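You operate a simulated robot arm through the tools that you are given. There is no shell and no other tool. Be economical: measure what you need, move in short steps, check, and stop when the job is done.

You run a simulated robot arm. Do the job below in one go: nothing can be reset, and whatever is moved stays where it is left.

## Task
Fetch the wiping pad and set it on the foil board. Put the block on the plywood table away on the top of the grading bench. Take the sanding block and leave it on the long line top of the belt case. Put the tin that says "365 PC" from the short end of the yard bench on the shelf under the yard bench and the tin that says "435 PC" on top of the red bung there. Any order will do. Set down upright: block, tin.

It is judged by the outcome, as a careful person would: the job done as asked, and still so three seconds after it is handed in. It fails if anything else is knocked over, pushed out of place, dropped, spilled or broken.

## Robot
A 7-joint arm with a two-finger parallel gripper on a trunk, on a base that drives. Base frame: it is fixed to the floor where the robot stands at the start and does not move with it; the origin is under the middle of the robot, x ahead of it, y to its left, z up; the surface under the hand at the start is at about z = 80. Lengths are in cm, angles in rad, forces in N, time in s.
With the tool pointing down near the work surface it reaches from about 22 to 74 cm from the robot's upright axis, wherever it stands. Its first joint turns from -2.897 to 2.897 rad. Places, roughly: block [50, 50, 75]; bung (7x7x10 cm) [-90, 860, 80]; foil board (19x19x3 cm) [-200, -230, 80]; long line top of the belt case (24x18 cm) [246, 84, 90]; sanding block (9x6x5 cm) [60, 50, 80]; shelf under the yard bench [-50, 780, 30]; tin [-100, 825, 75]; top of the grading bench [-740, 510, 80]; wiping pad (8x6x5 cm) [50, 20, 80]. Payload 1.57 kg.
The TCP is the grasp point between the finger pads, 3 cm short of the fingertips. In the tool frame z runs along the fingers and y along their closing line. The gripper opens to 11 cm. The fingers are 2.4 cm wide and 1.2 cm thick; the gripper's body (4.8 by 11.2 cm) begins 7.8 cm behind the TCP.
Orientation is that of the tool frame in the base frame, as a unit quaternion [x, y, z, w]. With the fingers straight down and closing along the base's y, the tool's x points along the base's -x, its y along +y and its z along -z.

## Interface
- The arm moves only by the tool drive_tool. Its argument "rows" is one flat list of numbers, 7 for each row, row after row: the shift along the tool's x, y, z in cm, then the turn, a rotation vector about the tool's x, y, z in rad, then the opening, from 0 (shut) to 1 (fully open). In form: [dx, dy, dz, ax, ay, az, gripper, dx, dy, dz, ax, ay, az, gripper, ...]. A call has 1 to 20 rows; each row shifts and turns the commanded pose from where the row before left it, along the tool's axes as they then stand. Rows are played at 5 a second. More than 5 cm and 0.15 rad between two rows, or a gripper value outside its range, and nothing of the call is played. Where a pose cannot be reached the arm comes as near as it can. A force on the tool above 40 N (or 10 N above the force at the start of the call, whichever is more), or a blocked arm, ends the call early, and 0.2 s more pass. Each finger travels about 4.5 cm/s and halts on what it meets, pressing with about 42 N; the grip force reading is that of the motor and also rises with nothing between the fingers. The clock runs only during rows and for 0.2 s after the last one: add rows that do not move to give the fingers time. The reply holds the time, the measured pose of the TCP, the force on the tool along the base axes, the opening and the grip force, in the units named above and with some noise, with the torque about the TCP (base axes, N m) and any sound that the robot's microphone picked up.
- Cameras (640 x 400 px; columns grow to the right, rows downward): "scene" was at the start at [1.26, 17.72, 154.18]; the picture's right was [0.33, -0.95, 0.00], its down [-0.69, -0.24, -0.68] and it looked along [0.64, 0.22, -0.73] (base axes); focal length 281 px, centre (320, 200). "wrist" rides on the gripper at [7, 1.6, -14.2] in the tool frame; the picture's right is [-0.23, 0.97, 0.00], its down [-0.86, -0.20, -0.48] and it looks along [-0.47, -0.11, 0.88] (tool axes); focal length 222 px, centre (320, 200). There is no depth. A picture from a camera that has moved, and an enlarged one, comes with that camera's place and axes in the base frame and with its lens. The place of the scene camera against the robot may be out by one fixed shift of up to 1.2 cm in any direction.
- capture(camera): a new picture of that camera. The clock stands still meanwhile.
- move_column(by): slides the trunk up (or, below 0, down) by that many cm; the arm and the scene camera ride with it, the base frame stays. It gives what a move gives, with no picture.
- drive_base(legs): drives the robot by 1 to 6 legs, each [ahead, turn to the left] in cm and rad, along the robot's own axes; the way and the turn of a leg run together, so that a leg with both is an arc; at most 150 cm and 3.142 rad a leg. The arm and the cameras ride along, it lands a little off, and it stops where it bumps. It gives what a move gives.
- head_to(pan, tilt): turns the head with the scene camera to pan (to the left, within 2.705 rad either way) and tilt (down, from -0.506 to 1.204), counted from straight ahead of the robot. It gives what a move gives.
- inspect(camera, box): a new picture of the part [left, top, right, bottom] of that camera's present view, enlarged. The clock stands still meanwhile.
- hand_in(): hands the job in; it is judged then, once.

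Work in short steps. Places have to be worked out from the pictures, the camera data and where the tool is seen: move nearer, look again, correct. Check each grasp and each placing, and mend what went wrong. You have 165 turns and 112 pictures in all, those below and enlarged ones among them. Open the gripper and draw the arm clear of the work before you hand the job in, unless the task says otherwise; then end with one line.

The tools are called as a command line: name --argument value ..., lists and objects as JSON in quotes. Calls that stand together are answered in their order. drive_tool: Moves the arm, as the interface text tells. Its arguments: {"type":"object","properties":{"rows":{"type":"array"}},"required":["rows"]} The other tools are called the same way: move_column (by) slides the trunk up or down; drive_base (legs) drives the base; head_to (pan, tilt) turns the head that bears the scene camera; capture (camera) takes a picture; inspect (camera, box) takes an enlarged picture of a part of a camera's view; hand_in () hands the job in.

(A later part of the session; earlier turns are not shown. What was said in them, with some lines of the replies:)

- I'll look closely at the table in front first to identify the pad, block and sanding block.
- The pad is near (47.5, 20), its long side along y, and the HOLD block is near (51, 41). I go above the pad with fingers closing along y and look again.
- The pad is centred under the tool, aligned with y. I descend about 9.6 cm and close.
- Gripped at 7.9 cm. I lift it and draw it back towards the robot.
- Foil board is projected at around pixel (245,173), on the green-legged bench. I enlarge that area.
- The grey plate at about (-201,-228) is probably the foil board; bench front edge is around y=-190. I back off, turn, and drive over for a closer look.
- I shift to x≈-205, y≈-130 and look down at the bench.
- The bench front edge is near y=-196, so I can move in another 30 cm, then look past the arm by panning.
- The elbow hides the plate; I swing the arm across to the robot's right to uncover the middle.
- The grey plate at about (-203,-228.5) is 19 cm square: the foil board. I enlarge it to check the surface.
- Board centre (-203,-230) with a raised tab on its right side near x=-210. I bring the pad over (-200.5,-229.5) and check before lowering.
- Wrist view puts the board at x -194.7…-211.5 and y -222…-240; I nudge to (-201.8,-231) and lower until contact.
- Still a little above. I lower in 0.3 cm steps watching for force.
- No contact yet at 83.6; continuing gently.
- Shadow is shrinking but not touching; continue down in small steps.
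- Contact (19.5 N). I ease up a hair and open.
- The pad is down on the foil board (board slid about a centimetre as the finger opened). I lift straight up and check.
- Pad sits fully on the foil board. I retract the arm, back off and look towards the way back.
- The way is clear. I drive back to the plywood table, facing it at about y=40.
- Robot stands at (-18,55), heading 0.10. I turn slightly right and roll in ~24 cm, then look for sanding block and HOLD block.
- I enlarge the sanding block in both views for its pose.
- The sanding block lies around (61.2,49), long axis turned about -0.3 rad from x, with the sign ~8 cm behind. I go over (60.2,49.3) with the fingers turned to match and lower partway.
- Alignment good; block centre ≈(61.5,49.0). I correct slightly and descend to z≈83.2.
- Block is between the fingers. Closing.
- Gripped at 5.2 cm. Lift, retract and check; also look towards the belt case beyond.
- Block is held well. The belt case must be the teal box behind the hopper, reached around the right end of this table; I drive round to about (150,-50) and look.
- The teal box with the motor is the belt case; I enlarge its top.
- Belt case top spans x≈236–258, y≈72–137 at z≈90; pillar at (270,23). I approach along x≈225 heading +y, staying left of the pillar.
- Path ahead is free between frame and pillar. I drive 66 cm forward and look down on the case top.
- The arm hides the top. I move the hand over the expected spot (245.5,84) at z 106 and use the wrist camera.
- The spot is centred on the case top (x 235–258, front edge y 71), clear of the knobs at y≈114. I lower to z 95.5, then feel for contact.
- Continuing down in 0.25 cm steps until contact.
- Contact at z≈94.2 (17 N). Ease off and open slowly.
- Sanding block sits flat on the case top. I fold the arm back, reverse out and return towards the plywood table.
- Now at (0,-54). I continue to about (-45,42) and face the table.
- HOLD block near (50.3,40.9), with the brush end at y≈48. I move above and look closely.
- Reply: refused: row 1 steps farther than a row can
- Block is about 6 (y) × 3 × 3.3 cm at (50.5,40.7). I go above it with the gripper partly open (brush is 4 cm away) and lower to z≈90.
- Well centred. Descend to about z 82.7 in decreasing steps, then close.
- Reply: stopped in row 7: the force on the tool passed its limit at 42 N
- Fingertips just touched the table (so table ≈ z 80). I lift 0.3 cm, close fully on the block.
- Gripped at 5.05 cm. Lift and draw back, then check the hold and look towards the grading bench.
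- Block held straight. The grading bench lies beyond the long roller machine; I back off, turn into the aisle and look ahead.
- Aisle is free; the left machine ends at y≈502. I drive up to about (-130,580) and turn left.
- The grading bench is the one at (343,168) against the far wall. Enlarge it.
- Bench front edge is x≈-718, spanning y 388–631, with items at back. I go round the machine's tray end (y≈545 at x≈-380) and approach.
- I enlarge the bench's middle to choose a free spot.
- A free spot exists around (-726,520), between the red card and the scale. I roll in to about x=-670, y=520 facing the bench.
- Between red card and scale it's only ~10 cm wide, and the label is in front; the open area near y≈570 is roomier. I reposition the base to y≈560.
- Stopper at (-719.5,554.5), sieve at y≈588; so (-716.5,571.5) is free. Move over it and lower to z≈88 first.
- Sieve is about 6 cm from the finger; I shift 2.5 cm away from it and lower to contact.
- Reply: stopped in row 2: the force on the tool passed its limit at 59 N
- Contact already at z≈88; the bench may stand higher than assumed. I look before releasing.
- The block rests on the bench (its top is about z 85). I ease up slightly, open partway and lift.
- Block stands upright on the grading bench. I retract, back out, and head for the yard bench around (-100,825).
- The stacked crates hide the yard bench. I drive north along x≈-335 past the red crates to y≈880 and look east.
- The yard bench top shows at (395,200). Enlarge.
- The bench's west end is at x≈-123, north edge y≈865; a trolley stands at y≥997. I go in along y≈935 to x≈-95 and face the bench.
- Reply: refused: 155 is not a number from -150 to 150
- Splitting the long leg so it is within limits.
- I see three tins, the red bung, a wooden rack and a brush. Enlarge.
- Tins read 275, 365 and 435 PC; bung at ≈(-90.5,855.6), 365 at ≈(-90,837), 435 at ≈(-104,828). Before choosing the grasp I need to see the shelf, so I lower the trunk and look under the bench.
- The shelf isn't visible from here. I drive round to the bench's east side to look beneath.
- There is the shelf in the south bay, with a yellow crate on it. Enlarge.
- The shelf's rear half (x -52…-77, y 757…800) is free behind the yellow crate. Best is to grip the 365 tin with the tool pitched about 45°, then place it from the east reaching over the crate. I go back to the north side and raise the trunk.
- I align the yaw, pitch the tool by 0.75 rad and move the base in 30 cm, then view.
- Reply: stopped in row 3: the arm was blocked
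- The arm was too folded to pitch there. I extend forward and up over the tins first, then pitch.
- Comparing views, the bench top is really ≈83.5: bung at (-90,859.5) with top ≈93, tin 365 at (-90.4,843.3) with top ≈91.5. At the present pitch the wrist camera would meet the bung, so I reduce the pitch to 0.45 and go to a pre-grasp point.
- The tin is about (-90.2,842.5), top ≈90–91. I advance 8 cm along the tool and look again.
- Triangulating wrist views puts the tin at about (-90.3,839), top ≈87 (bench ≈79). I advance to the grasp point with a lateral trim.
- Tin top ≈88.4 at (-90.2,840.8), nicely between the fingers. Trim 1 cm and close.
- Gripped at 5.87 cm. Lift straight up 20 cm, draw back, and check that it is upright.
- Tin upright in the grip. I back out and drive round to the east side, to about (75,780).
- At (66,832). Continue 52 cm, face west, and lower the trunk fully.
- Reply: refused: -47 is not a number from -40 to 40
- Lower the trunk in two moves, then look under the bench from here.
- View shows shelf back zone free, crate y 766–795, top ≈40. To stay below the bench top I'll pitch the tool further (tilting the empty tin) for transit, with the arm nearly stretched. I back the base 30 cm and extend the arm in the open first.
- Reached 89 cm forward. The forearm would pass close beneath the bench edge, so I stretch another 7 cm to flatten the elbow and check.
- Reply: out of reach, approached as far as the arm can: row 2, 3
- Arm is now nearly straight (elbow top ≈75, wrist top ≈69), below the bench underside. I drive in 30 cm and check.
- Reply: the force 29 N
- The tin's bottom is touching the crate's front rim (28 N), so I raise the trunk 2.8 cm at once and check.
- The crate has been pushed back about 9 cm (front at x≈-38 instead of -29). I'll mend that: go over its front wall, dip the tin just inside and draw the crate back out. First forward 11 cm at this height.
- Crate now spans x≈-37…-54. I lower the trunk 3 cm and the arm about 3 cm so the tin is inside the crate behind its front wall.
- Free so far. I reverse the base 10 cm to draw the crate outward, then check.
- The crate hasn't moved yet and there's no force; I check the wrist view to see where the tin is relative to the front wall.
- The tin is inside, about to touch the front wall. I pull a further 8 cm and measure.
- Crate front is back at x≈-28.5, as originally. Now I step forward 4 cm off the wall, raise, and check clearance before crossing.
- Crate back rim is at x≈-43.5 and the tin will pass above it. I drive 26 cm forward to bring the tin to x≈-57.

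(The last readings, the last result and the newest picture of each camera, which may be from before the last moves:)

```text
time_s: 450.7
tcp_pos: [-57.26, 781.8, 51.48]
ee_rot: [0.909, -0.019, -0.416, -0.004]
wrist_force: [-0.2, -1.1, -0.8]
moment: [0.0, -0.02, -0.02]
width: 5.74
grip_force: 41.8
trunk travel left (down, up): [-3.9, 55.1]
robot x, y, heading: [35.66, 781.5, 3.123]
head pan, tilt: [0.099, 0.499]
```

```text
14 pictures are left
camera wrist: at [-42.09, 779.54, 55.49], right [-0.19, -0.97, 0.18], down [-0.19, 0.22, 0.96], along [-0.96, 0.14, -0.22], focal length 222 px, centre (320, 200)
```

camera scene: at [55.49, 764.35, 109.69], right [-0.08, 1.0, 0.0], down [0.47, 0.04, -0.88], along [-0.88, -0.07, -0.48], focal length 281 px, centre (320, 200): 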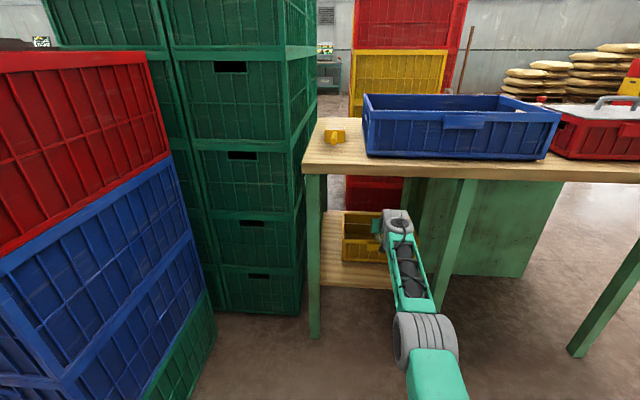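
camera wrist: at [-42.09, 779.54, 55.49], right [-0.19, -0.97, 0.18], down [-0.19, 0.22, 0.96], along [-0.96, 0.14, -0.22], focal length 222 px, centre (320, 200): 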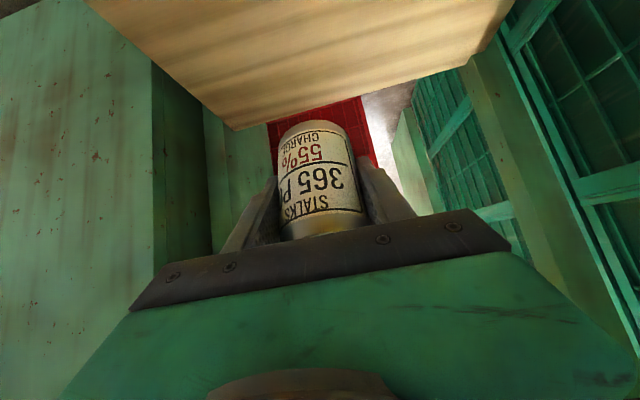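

Shelf rear is free ahead. I drive 11 cm further in and lower the trunk, then will right the tin while retracting and lowering the arm.

drive_base --legs '[[11, 0]]'

move_column --by -3.8

drive_tool --rows '[2.5, 0, 0.17, 0, 0.1, 0, 0.35, 2.46, 0, 0.42, 0, 0.1, 0, 0.35, 2.41, 0, 0.66, 0, 0.1, 0, 0.35, 2.33, 0, 0.9, 0, 0.109, 0, 0.35, 0, 0, 0, 0, 0, 0, 0.35]'

capture --camera "wrist"

```text
time_s: 451.9
tcp_pos: [-68.29, 782.19, 51.55]
ee_rot: [0.909, -0.02, -0.416, -0.004]
wrist_force: [0.6, -0.7, -0.8]
moment: [-0.03, -0.03, 0.01]
width: 5.76
grip_force: 42.2
trunk travel left (down, up): [-3.9, 55.1]
robot x, y, heading: [24.94, 781.38, 3.124]
head pan, tilt: [0.099, 0.499]
```

```text
time_s: 452.7
tcp_pos: [-68.16, 782.24, 47.83]
ee_rot: [0.91, -0.02, -0.415, -0.003]
wrist_force: [-0.2, 0.1, -0.8]
moment: [-0.02, -0.01, 0.04]
width: 5.74
grip_force: 42.2
trunk travel left (down, up): [-0.1, 58.9]
robot x, y, heading: [24.87, 781.66, 3.125]
head pan, tilt: [0.099, 0.499]
```

```text
time_s: 453.9
tcp_pos: [-60.2, 781.58, 39.77]
ee_rot: [0.975, -0.02, -0.221, 0.001]
wrist_force: [-0.4, 0.7, -0.3]
moment: [-0.04, -0.03, 0.0]
width: 5.73
grip_force: 42.0
out of reach, approached as far as the arm can: row 1, 2, 4
trunk travel left (down, up): [-0.1, 58.9]
robot x, y, heading: [24.82, 781.5, 3.124]
head pan, tilt: [0.099, 0.499]
```

```text
13 pictures are left
camera wrist: at [-47.99, 779.48, 49.39], right [-0.24, -0.96, 0.11], down [-0.56, 0.23, 0.8], along [-0.79, 0.14, -0.59], focal length 222 px, centre (320, 200)
```

wrist: 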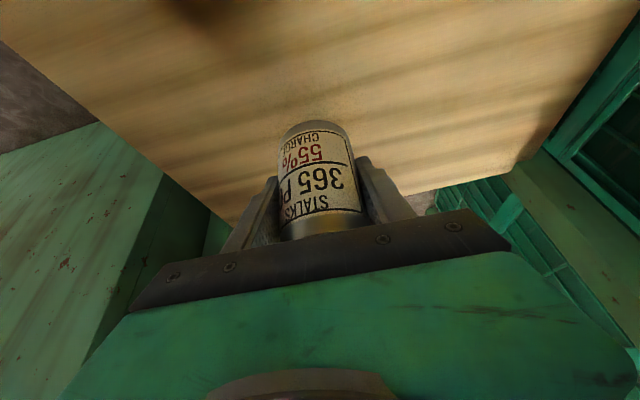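

Tin is upright again at (-60,781.6). I nudge 2 cm further in and lower toward the shelf, feeling for contact.

drive_base --legs '[[2, 0]]'

drive_tool --rows '[0.65, 0, 1.35, 0, 0, 0, 0.35, 0.65, 0, 1.35, 0, 0, 0, 0.35, 0.17, 0, 0.36, 0, 0, 0, 0.35, 0.13, 0, 0.27, 0, 0, 0, 0.35, 0.13, 0, 0.27, 0, 0, 0, 0.35, 0.13, 0, 0.27, 0, 0, 0, 0.35, 0, 0, 0, 0, 0, 0, 0.35]'

```text
time_s: 454.7
tcp_pos: [-62.39, 781.69, 39.9]
ee_rot: [0.975, -0.021, -0.222, 0.0]
wrist_force: [-0.4, -0.1, -1.9]
moment: [0.04, -0.02, -0.01]
width: 5.74
grip_force: 42.1
trunk travel left (down, up): [-0.1, 58.9]
robot x, y, heading: [23.06, 781.62, 3.124]
head pan, tilt: [0.099, 0.499]
```

```text
time_s: 456.3
tcp_pos: [-62.4, 781.77, 36.02]
ee_rot: [0.974, -0.021, -0.226, 0.001]
wrist_force: [1.3, -0.9, 22.0]
moment: [0.1, 0.54, 0.01]
width: 5.72
grip_force: 41.7
trunk travel left (down, up): [-0.1, 58.9]
robot x, y, heading: [23.05, 781.59, 3.126]
head pan, tilt: [0.099, 0.499]
```

Contact at z=36 (22 N). A look to confirm it is the tin on the shelf.

capture --camera "wrist"

```text
12 pictures are left
camera wrist: at [-49.96, 779.58, 45.6], right [-0.24, -0.96, 0.11], down [-0.55, 0.23, 0.81], along [-0.8, 0.14, -0.58], focal length 222 px, centre (320, 200)
```

wrist: 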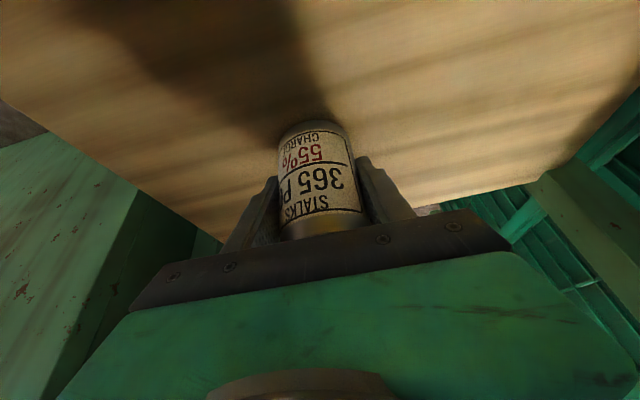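

The tin stands on the shelf. Ease off slightly and open slowly.

drive_tool --rows '[-0.2, 0, -0.4, 0, 0, 0, 0.35, 0, 0, 0, 0, 0, 0, 0.6, 0, 0, 0, 0, 0, 0, 0.7, 0, 0, 0, 0, 0, 0, 0.85, 0, 0, 0, 0, 0, 0, 0.85]'

drive_tool --rows '[0, 0, -1, 0, 0, 0, 0.85, 0, 0, -2, 0, 0, 0, 0.85, 0, 0, -2, 0, 0, 0, 0.85, 0, 0, -2.5, 0, 0, 0, 0.85, 0, 0, 0, 0, 0, 0, 0.85]'

capture --camera "wrist"

```text
time_s: 457.5
tcp_pos: [-62.45, 781.68, 35.88]
ee_rot: [0.975, -0.02, -0.222, 0.0]
wrist_force: [0.1, 0.0, 0.5]
moment: [0.03, 0.0, 0.0]
width: 9.34
grip_force: 0.1
trunk travel left (down, up): [-0.1, 58.9]
robot x, y, heading: [22.67, 781.78, 3.125]
head pan, tilt: [0.099, 0.499]
```

```text
time_s: 458.7
tcp_pos: [-60.67, 781.57, 42.76]
ee_rot: [0.975, -0.021, -0.22, 0.0]
wrist_force: [0.6, 0.2, 0.2]
moment: [0.05, -0.01, -0.01]
width: 9.36
grip_force: 0.1
out of reach, approached as far as the arm can: row 3, 4
trunk travel left (down, up): [-0.1, 58.9]
robot x, y, heading: [22.64, 781.47, 3.123]
head pan, tilt: [0.099, 0.499]
```

```text
11 pictures are left
camera wrist: at [-48.34, 779.31, 52.44], right [-0.24, -0.96, 0.11], down [-0.56, 0.23, 0.8], along [-0.79, 0.14, -0.59], focal length 222 px, centre (320, 200)
```

wrist: 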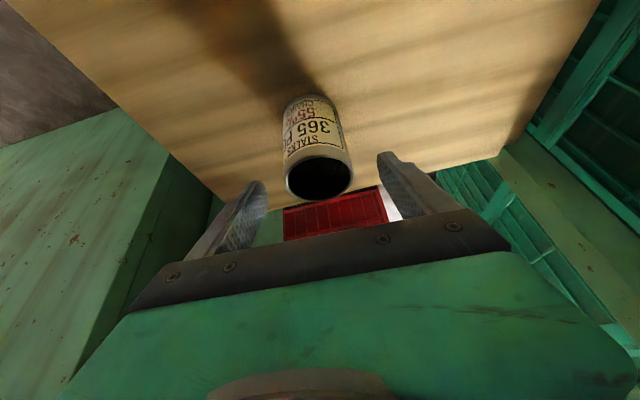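

Tin 365 stands upright on the shelf. I pitch the hand back up, rise a little and reverse straight out.

drive_tool --rows '[-0.65, 0, -1.35, 0, -0.1, 0, 0.85, -0.78, 0, -1.28, 0, -0.1, 0, 0.85, -0.9, 0, -1.2, 0, -0.1, 0, 0.85, -1.02, 0, -1.1, 0, -0.1, 0, 0.85, 0, 0, 0, 0, 0, 0, 0.85]'

drive_base --legs '[[-20, 0], [-45, 0]]'

capture --camera "scene"

```text
time_s: 459.9
tcp_pos: [-68.31, 781.41, 49.28]
ee_rot: [0.911, -0.02, -0.411, -0.004]
wrist_force: [0.8, 0.1, -0.7]
moment: [0.06, -0.03, -0.01]
width: 9.38
grip_force: 0.0
out of reach, approached as far as the arm can: row 1, 2, 3, 4
trunk travel left (down, up): [-0.1, 58.9]
robot x, y, heading: [22.74, 781.29, 3.123]
head pan, tilt: [0.099, 0.499]
```

```text
time_s: 463.8
tcp_pos: [-2.98, 779.75, 49.41]
ee_rot: [0.912, -0.017, -0.411, -0.003]
wrist_force: [0.1, 0.5, -0.8]
moment: [0.04, -0.02, 0.02]
width: 9.31
grip_force: 0.0
trunk travel left (down, up): [-0.1, 58.9]
robot x, y, heading: [88.15, 780.59, 3.132]
head pan, tilt: [0.099, 0.499]
```

```text
10 pictures are left
camera scene: at [84.65, 764.19, 109.58], right [-0.09, 1.0, 0.0], down [0.48, 0.04, -0.88], along [-0.87, -0.08, -0.48], focal length 281 px, centre (320, 200)
```

scene: 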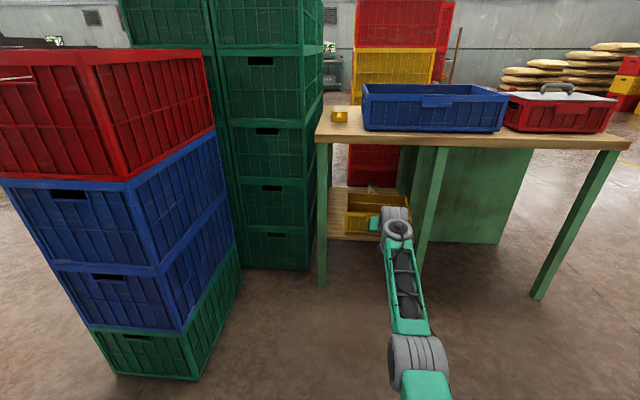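

Crate and shelf look as before, tin in place behind. Now I bring the tool back to vertical and retract, then raise the trunk.

drive_tool --rows '[2.65, 0, -3.0, 0, 0, 0, 0.9, 2.65, 0, -3.0, 0, 0, 0, 0.9, 2.65, 0, -3.0, 0, 0, 0, 0.9, 2.65, 0, -3.0, 0, 0, 0, 0.9, 2.65, 0, -3.0, 0, 0, 0, 0.9, 2.65, 0, -3.0, 0, 0, 0, 0.9, 0, 0, 0, 0, 0.14, 0, 0.9, 0, 0, 0, 0, 0.14, 0, 0.9, 0, 0, 0, 0, 0.14, 0, 0.9, 0, 0, 0, 0, 0.14, 0, 0.9, 0, 0, 0, 0, 0.14, 0, 0.9, 0, 0, 0, 0, 0.146, 0, 0.9, 4, 0, 0, 0, 0, 0, 0.9, 4, 0, 0, 0, 0, 0, 0.9, 4, 0, 0, 0, 0, 0, 0.9, 4, 0, 0, 0, 0, 0, 0.9, 4, 0, 0, 0, 0, 0, 0.9, 0, 0, 0, 0, 0, 0, 0.9]'

move_column --by 40

move_column --by 7.4

```text
time_s: 467.6
tcp_pos: [17.67, 776.71, 47.72]
ee_rot: [0.997, -0.016, -0.075, 0.004]
wrist_force: [0.2, 0.2, -0.4]
moment: [-0.01, -0.01, 0.04]
width: 9.88
grip_force: 0.0
out of reach, approached as far as the arm can: row 1, 2, 3, 4, 5, 6, 8, 9, 10, 11, 12, 13, 14, 15, 16, 17
trunk travel left (down, up): [-0.1, 58.9]
robot x, y, heading: [87.87, 780.94, 3.129]
head pan, tilt: [0.099, 0.499]
```

```text
time_s: 471.4
tcp_pos: [17.58, 776.73, 87.58]
ee_rot: [0.997, -0.016, -0.075, 0.003]
wrist_force: [0.1, 0.4, 0.2]
moment: [0.0, -0.01, 0.02]
width: 9.92
grip_force: 0.1
trunk travel left (down, up): [-40.1, 18.9]
robot x, y, heading: [88.49, 780.91, 3.129]
head pan, tilt: [0.099, 0.499]
```

```text
time_s: 472.5
tcp_pos: [17.71, 776.69, 95.11]
ee_rot: [0.997, -0.017, -0.075, 0.003]
wrist_force: [-0.1, 0.0, 0.8]
moment: [0.01, -0.02, -0.01]
width: 9.91
grip_force: 0.1
trunk travel left (down, up): [-47.5, 11.5]
robot x, y, heading: [88.0, 781.17, 3.133]
head pan, tilt: [0.099, 0.499]
```

The commanded pose had run ahead of the arm; I retract a further 20 cm and raise, and read the pose.

drive_tool --rows '[4, 0, -2, 0, 0, 0, 0.9, 4, 0, -2, 0, 0, 0, 0.9, 4, 0, -2, 0, 0, 0, 0.9, 4, 0, -2, 0, 0, 0, 0.9, 4, 0, -2, 0, 0, 0, 0.9, 0, 0, 0, 0, 0, 0, 0.9]'

```text
time_s: 473.9
tcp_pos: [23.35, 774.53, 108.99]
ee_rot: [0.997, -0.017, -0.073, 0.003]
wrist_force: [-0.3, 0.7, 0.4]
moment: [0.0, 0.01, -0.04]
width: 9.91
grip_force: 0.1
out of reach, approached as far as the arm can: row 1, 2, 3, 4, 5
trunk travel left (down, up): [-47.5, 11.5]
robot x, y, heading: [87.99, 780.47, 3.131]
head pan, tilt: [0.099, 0.499]
```

Still catching up; continue retracting with a little downward motion.

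drive_tool --rows '[4, 0, 1, 0, 0, 0, 0.9, 4, 0, 1, 0, 0, 0, 0.9, 4, 0, 1, 0, 0, 0, 0.9, 0, 0, 0, 0, 0, 0, 0.9]'

```text
time_s: 474.9
tcp_pos: [24.06, 774.03, 109.87]
ee_rot: [0.997, -0.016, -0.075, 0.002]
wrist_force: [0.1, -0.1, -1.0]
moment: [0.0, 0.0, 0.0]
width: 9.88
grip_force: 0.0
out of reach, approached as far as the arm can: row 1, 2, 3
trunk travel left (down, up): [-47.5, 11.5]
robot x, y, heading: [88.1, 780.73, 3.136]
head pan, tilt: [0.099, 0.499]
```

The command may now be too close in; I move the command back outward ~24 cm and let the arm settle.

drive_tool --rows '[-4, 0, 0, 0, 0, 0, 0.9, -4, 0, 0, 0, 0, 0, 0.9, -4, 0, 0, 0, 0, 0, 0.9, -4, 0, 0, 0, 0, 0, 0.9, -4, 0, 0, 0, 0, 0, 0.9, -4, 0, 0, 0, 0, 0, 0.9, 0, 0, 0, 0, 0, 0, 0.9, 0, 0, 0, 0, 0, 0, 0.9, 0, 0, 0, 0, 0, 0, 0.9]'

capture --camera "scene"

```text
time_s: 476.9
tcp_pos: [15.79, 774.75, 110.75]
ee_rot: [0.997, -0.015, -0.076, 0.003]
wrist_force: [0.2, -0.3, -0.2]
moment: [0.01, 0.0, -0.03]
width: 9.87
grip_force: 0.1
out of reach, approached as far as the arm can: row 3, 4, 5, 6
trunk travel left (down, up): [-47.5, 11.5]
robot x, y, heading: [87.99, 780.77, 3.137]
head pan, tilt: [0.099, 0.499]
```

```text
9 pictures are left
camera scene: at [84.64, 764.19, 156.98], right [-0.09, 1.0, 0.0], down [0.48, 0.04, -0.88], along [-0.87, -0.08, -0.48], focal length 281 px, centre (320, 200)
```

scene: 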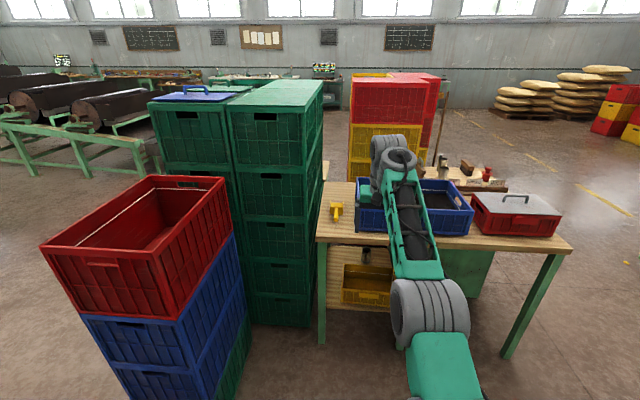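

The arm seems caught past full stretch (elbow on the wrong side of its singularity). I push outward to the limit and then pull in, to let the elbow swing back.

drive_tool --rows '[-5, 0, 0, 0, 0, 0, 0.9, -5, 0, 0, 0, 0, 0, 0.9, 0, 0, 0, 0, 0, 0, 0.9, 5, 0, 0, 0, 0, 0, 0.9, 5, 0, 0, 0, 0, 0, 0.9, 5, 0, 0, 0, 0, 0, 0.9, 4, 0, 0, 0, 0, 0, 0.9, 4, 0, 0, 0, 0, 0, 0.9, 0, 0, 0, 0, 0, 0, 0.9]'

```text
time_s: 478.9
tcp_pos: [38.76, 774.09, 107.39]
ee_rot: [0.997, -0.016, -0.075, 0.004]
wrist_force: [0.2, 0.1, 0.1]
moment: [-0.02, 0.04, -0.03]
width: 9.92
grip_force: 0.0
out of reach, approached as far as the arm can: row 1, 2
trunk travel left (down, up): [-47.5, 11.5]
robot x, y, heading: [88.08, 780.89, 3.135]
head pan, tilt: [0.099, 0.499]
```

Freed. I straighten the tool to vertical and drive back round to the north side of the bench.

drive_tool --rows '[0, 0, 0, 0, 0.15, 0, 0.9, 0, 0, 0, 0, 0, 0, 0.9]'

drive_base --legs '[[0, -1.565], [78, 0], [78, 0], [0, 1.57], [91, 0], [91, 0]]'

```text
time_s: 479.5
tcp_pos: [38.61, 774.1, 107.39]
ee_rot: [1.0, -0.015, 0.0, 0.004]
wrist_force: [-0.6, 0.1, 0.8]
moment: [0.02, -0.01, 0.0]
width: 9.88
grip_force: 0.1
trunk travel left (down, up): [-47.5, 11.5]
robot x, y, heading: [88.2, 781.26, 3.131]
head pan, tilt: [0.099, 0.499]
```

```text
time_s: 503.9
tcp_pos: [-144.01, 909.9, 107.57]
ee_rot: [0.999, 0.033, 0.001, 0.005]
wrist_force: [0.5, -0.5, -0.8]
moment: [0.01, 0.02, -0.01]
width: 9.91
grip_force: 0.1
trunk travel left (down, up): [-47.5, 11.5]
robot x, y, heading: [-95.26, 921.48, -3.055]
head pan, tilt: [0.099, 0.499]
```

Now face south and roll in to y≈899, then view the tins.

drive_base --legs '[[0, 1.485], [22, 0]]'

capture --camera "wrist"

```text
time_s: 509.2
tcp_pos: [-88.98, 848.9, 107.54]
ee_rot: [0.72, 0.694, 0.003, 0.003]
wrist_force: [-0.6, -0.1, 1.0]
moment: [-0.01, 0.01, 0.03]
width: 9.93
grip_force: 0.1
trunk travel left (down, up): [-47.5, 11.5]
robot x, y, heading: [-95.28, 898.6, -1.586]
head pan, tilt: [0.099, 0.499]
```

```text
8 pictures are left
camera wrist: at [-87.17, 855.73, 121.51], right [0.97, -0.26, 0.01], down [-0.23, -0.85, 0.48], along [-0.12, -0.46, -0.88], focal length 222 px, centre (320, 200)
```

wrist: 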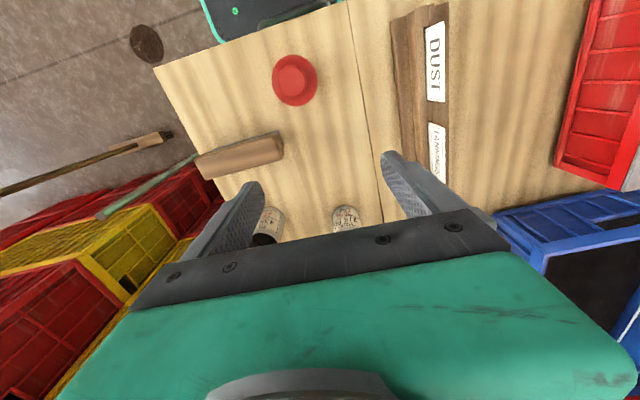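

Bung at ≈(-90.4,856.8), tin 435 at ≈(-104,832.5). I move over the tin at a safe height and look.

drive_tool --rows '[-3.4, -2.92, 0, 0, 0, 0, 0.9, -3.4, -2.92, 0, 0, 0, 0, 0.9, -3.4, -2.92, 0, 0, 0, 0, 0.9, -3.4, -2.92, 0, 0, 0, 0, 0.9, -3.3, -2.92, 0, 0, 0, 0, 0.9, 0, 0, 4, 0, 0, 0, 0.9, 0, 0, 3, 0, 0, 0, 0.9, 0, 0, 0, 0, 0, 0, 0.9]'

capture --camera "wrist"

```text
time_s: 511.0
tcp_pos: [-104.21, 833.24, 100.07]
ee_rot: [0.719, 0.695, 0.003, 0.003]
wrist_force: [0.0, -0.3, 0.2]
moment: [0.01, 0.0, 0.01]
width: 9.92
grip_force: 0.1
out of reach, approached as far as the arm can: row 5
trunk travel left (down, up): [-47.5, 11.5]
robot x, y, heading: [-95.78, 898.34, -1.585]
head pan, tilt: [0.099, 0.499]
```

```text
7 pictures are left
camera wrist: at [-102.44, 839.98, 114.13], right [0.97, -0.26, 0.01], down [-0.23, -0.85, 0.48], along [-0.12, -0.46, -0.88], focal length 222 px, centre (320, 200)
```

wrist: 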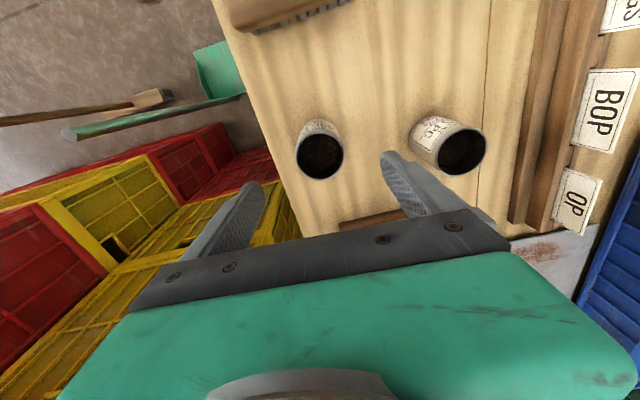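

Tin 435 is at (-104.4,832.3), 10 cm clear of the 275 tin. I trim and descend to z≈85.4 and close.

drive_tool --rows '[-0.3, -0.1, 3, 0, 0, 0, 0.85, -0.3, -0.1, 3, 0, 0, 0, 0.85, -0.3, 0, 3, 0, 0, 0, 0.85, 0, 0, 3, 0, 0, 0, 0.85, 0, 0, 2.6, 0, 0, 0, 0.85, 0, 0, 0, 0, 0, 0, 0.85, 0, 0, 0, 0, 0, 0, 0.35, 0, 0, 0, 0, 0, 0, 0.35, 0, 0, 0, 0, 0, 0, 0.35, 0, 0, 0, 0, 0, 0, 0.35, 0, 0, 0, 0, 0, 0, 0.35]'

```text
time_s: 513.4
tcp_pos: [-104.42, 832.19, 85.69]
ee_rot: [0.719, 0.695, 0.004, 0.004]
wrist_force: [0.4, -0.1, 1.1]
moment: [0.0, 0.01, -0.02]
width: 5.89
grip_force: 41.2
trunk travel left (down, up): [-47.5, 11.5]
robot x, y, heading: [-95.79, 898.5, -1.586]
head pan, tilt: [0.099, 0.499]
```

Gripped at 5.89 cm. Lift 10 cm, then move diagonally to a point ~11 cm short of the bung and take a view to measure it.

drive_tool --rows '[0, 0, -2, 0, 0, 0, 0.35, 0, 0, -4, 0, 0, 0, 0.35, 0, 0, -4, 0, 0, 0, 0.35, 2.65, 2.6, -1, 0, 0, 0, 0.35, 2.65, 2.6, -1, 0, 0, 0, 0.35, 2.65, 2.6, -1, 0, 0, 0, 0.35, 2.65, 2.6, -1, 0, 0, 0, 0.35, 2.65, 2.6, -1, 0, 0, 0, 0.35, 0, 0, 0, 0, 0, 0, 0.35]'

inspect --camera "wrist" --box '[220, 0, 420, 240]'

```text
time_s: 515.4
tcp_pos: [-90.84, 845.09, 100.78]
ee_rot: [0.719, 0.695, 0.003, 0.003]
wrist_force: [0.7, 0.2, -0.2]
moment: [-0.03, 0.0, 0.01]
width: 5.9
grip_force: 41.9
trunk travel left (down, up): [-47.5, 11.5]
robot x, y, heading: [-95.18, 898.84, -1.586]
head pan, tilt: [0.099, 0.499]
```

```text
1.67 times, centred on (320, 120) of wrist
camera zoom: at [-89.08, 851.92, 114.9], right [0.97, -0.26, 0.01], down [-0.23, -0.85, 0.48], along [-0.12, -0.46, -0.88], focal length 370 px, centre (320, 333)
```

zoom: 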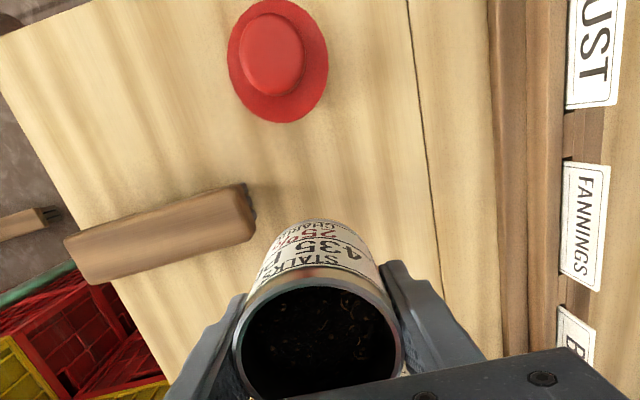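

Bung axis measured at (-90.5,856.3), knob top about 4.3 cm wide. I move the tin directly above it and lower most of the way, then check.

drive_tool --rows '[2.8, 0, 0, 0, 0, 0, 0.35, 2.8, 0, 0, 0, 0, 0, 0.35, 2.8, 0, 0, 0, 0, 0, 0.35, 2.7, 0, 0, 0, 0, 0, 0.35, 0, 0, 2, 0, 0, 0, 0.35, 0, 0, 1.5, 0, 0, 0, 0.35, 0, 0, 0, 0, 0, 0, 0.35, 0, 0, 0, 0, 0, 0, 0.35]'

head_to --pan 0.0 --tilt 0.95

inspect --camera "scene" --box '[280, 100, 440, 260]'

```text
time_s: 517.2
tcp_pos: [-90.51, 855.96, 97.24]
ee_rot: [0.719, 0.695, 0.003, 0.003]
wrist_force: [-0.1, 0.7, -1.2]
moment: [0.0, 0.02, 0.02]
width: 5.88
grip_force: 41.8
trunk travel left (down, up): [-47.5, 11.5]
robot x, y, heading: [-95.67, 898.37, -1.582]
head pan, tilt: [0.099, 0.499]
```

```text
time_s: 518.1
tcp_pos: [-90.54, 855.97, 97.26]
ee_rot: [0.719, 0.695, 0.002, 0.003]
wrist_force: [0.0, 0.1, -0.6]
moment: [0.02, -0.02, -0.02]
width: 5.89
grip_force: 41.9
trunk travel left (down, up): [-47.5, 11.5]
robot x, y, heading: [-95.74, 898.45, -1.586]
head pan, tilt: [0.0, 0.949]
```

```text
2.50 times, centred on (360, 180) of scene
camera zoom: at [-80.35, 896.7, 153.24], right [-1.0, 0.01, 0.0], down [0.01, 0.81, -0.58], along [-0.01, -0.58, -0.81], focal length 701 px, centre (220, 250)
```

zoom: 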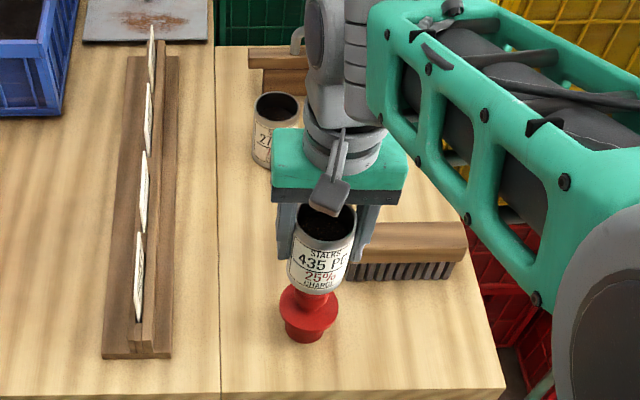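

Alignment looks right. I trim 0.2 cm in y and lower in small steps until the tin sits.

drive_tool --rows '[0.2, 0, 0.5, 0, 0, 0, 0.35, 0, 0, 0.4, 0, 0, 0, 0.35, 0, 0, 0.2, 0, 0, 0, 0.35, 0, 0, 0.2, 0, 0, 0, 0.35, 0, 0, 0, 0, 0, 0, 0.35]'

```text
time_s: 519.3
tcp_pos: [-90.59, 856.29, 95.89]
ee_rot: [0.719, 0.695, 0.004, 0.003]
wrist_force: [-0.3, -0.8, -0.2]
moment: [-0.03, -0.01, 0.01]
width: 5.88
grip_force: 41.6
trunk travel left (down, up): [-47.5, 11.5]
robot x, y, heading: [-95.75, 898.62, -1.584]
head pan, tilt: [0.0, 0.949]
```

drive_tool --rows '[0, 0, 0.15, 0, 0, 0, 0.35, 0, 0, 0.15, 0, 0, 0, 0.35, 0, 0, 0.15, 0, 0, 0, 0.35, 0, 0, 0, 0, 0, 0, 0.35]'

```text
time_s: 520.3
tcp_pos: [-90.62, 856.22, 95.51]
ee_rot: [0.72, 0.694, 0.004, 0.004]
wrist_force: [0.9, -0.5, -0.3]
moment: [0.02, 0.03, -0.02]
width: 5.9
grip_force: 41.7
trunk travel left (down, up): [-47.5, 11.5]
robot x, y, heading: [-95.7, 898.24, -1.582]
head pan, tilt: [0.0, 0.949]
```

No contact yet; a few more small steps.

drive_tool --rows '[0, 0, 0.15, 0, 0, 0, 0.35, 0, 0, 0.15, 0, 0, 0, 0.35, 0, 0, 0.15, 0, 0, 0, 0.35, 0, 0, 0, 0, 0, 0, 0.35]'

```text
time_s: 521.3
tcp_pos: [-90.46, 856.32, 95.01]
ee_rot: [0.719, 0.695, 0.003, 0.003]
wrist_force: [-0.1, -0.3, -0.3]
moment: [-0.05, -0.01, 0.0]
width: 5.91
grip_force: 42.4
trunk travel left (down, up): [-47.5, 11.5]
robot x, y, heading: [-95.19, 898.34, -1.583]
head pan, tilt: [0.0, 0.949]
```

drive_tool --rows '[0, 0, 0.15, 0, 0, 0, 0.35, 0, 0, 0.15, 0, 0, 0, 0.35, 0, 0, 0.15, 0, 0, 0, 0.35, 0, 0, 0.15, 0, 0, 0, 0.35, 0, 0, 0, 0, 0, 0, 0.35]'

inspect --camera "scene" --box '[310, 160, 390, 240]'

```text
time_s: 522.5
tcp_pos: [-90.45, 856.31, 94.55]
ee_rot: [0.719, 0.695, 0.001, 0.007]
wrist_force: [-2.9, 0.0, 33.8]
moment: [0.14, 0.29, 0.03]
width: 5.88
grip_force: 41.8
trunk travel left (down, up): [-47.5, 11.5]
robot x, y, heading: [-95.58, 898.72, -1.582]
head pan, tilt: [0.0, 0.949]
```

```text
5.00 times, centred on (350, 200) of scene
camera zoom: at [-80.4, 896.9, 153.26], right [-1.0, 0.01, 0.0], down [0.01, 0.81, -0.58], along [-0.01, -0.58, -0.81], focal length 1403 px, centre (170, 200)
```

zoom: 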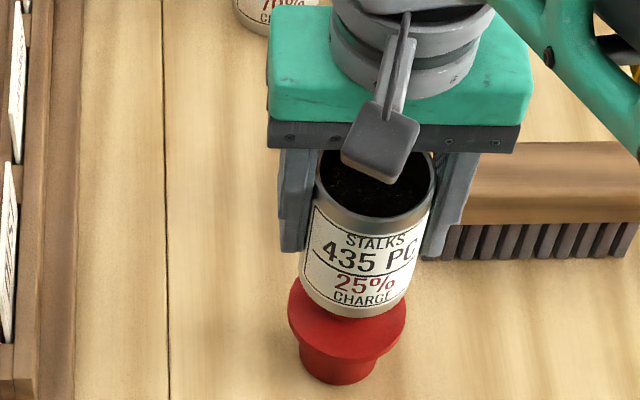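

Seated (34 N) and well centred. I relieve the press and open gradually.

drive_tool --rows '[0, 0, -0.2, 0, 0, 0, 0.35, 0, 0, -0.12, 0, 0, 0, 0.35, 0, 0, 0, 0, 0, 0, 0.35]'

```text
time_s: 523.3
tcp_pos: [-90.47, 856.3, 94.62]
ee_rot: [0.719, 0.695, 0.003, 0.002]
wrist_force: [0.5, -3.4, 8.9]
moment: [-0.33, 0.02, 0.03]
width: 5.9
grip_force: 42.5
trunk travel left (down, up): [-47.5, 11.5]
robot x, y, heading: [-95.6, 898.65, -1.583]
head pan, tilt: [0.0, 0.949]
```

drive_tool --rows '[0, 0, -0.06, 0, 0, 0, 0.45, 0, 0, 0, 0, 0, 0, 0.56, 0, 0, 0, 0, 0, 0, 0.6, 0, 0, 0, 0, 0, 0, 0.65, 0, 0, 0, 0, 0, 0, 0.75, 0, 0, 0, 0, 0, 0, 0.85, 0, 0, 0, 0, 0, 0, 0.85, 0, 0, 0, 0, 0, 0, 0.85]'

inspect --camera "scene" --box '[310, 160, 390, 240]'

```text
time_s: 525.1
tcp_pos: [-90.5, 856.27, 94.9]
ee_rot: [0.719, 0.695, 0.003, 0.004]
wrist_force: [0.2, 0.1, 0.2]
moment: [-0.01, -0.03, -0.02]
width: 9.35
grip_force: 0.0
trunk travel left (down, up): [-47.5, 11.5]
robot x, y, heading: [-95.49, 898.61, -1.579]
head pan, tilt: [0.0, 0.949]
```

```text
5.00 times, centred on (350, 200) of scene
camera zoom: at [-80.35, 896.7, 153.23], right [-1.0, 0.01, 0.0], down [0.01, 0.81, -0.58], along [-0.01, -0.58, -0.81], focal length 1403 px, centre (170, 200)
```

zoom: 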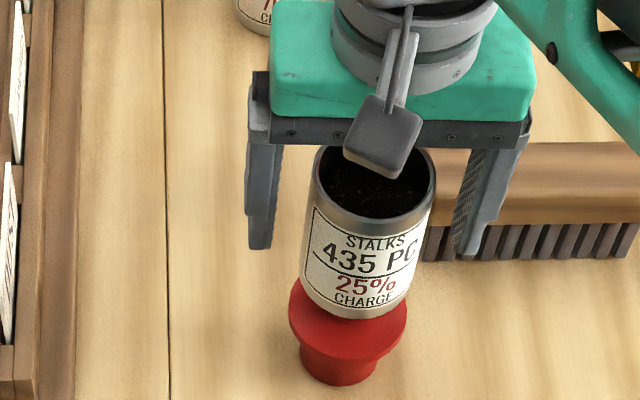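

The tin stands on the bung, free of the fingers. I lift straight up, retract, and check.

drive_tool --rows '[0, 0, -1.5, 0, 0, 0, 0.85, 0, 0, -2.5, 0, 0, 0, 0.85, 0, 0, -4, 0, 0, 0, 0.85, 0, 0, -4, 0, 0, 0, 0.85, 0, 0, -4, 0, 0, 0, 0.85]'

drive_base --legs '[[-25, 0]]'

capture --camera "scene"

```text
time_s: 526.3
tcp_pos: [-91.0, 856.42, 110.8]
ee_rot: [0.719, 0.695, 0.003, 0.003]
wrist_force: [0.4, 0.7, 0.2]
moment: [0.01, -0.02, 0.0]
width: 9.35
grip_force: 0.0
trunk travel left (down, up): [-47.5, 11.5]
robot x, y, heading: [-95.97, 898.51, -1.583]
head pan, tilt: [0.0, 0.949]
```

```text
time_s: 528.1
tcp_pos: [-90.49, 881.14, 110.63]
ee_rot: [0.717, 0.697, 0.003, 0.004]
wrist_force: [1.0, -0.1, 0.1]
moment: [0.01, -0.03, -0.02]
width: 9.34
grip_force: 0.0
trunk travel left (down, up): [-47.5, 11.5]
robot x, y, heading: [-95.73, 923.15, -1.577]
head pan, tilt: [0.0, 0.949]
```

```text
2 pictures are left
camera scene: at [-80.14, 921.61, 153.23], right [-1.0, 0.0, 0.0], down [0.0, 0.81, -0.58], along [0.0, -0.58, -0.81], focal length 281 px, centre (320, 200)
```

scene: 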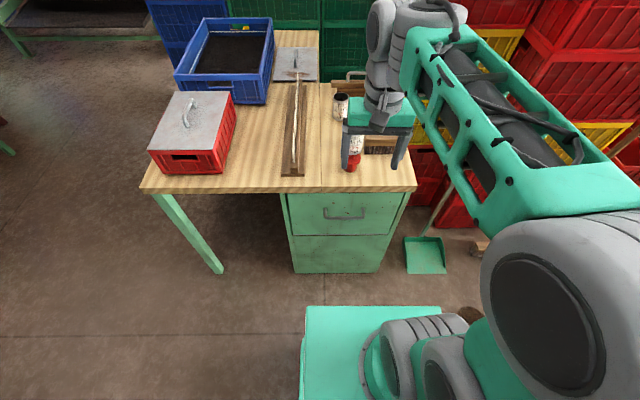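

Tin 435 stands on the red bung, everything else is in place, and the gripper is open and clear. Handing in.

hand_in

```text
The job is handed in.
```

All five items are placed as asked; along the way I accidentally shifted two other things. The foil board slid about 1 cm when I released the wiping pad. I pushed the yellow crate on the shelf back about 9 cm and pulled it back to within about 1 cm of where it was.
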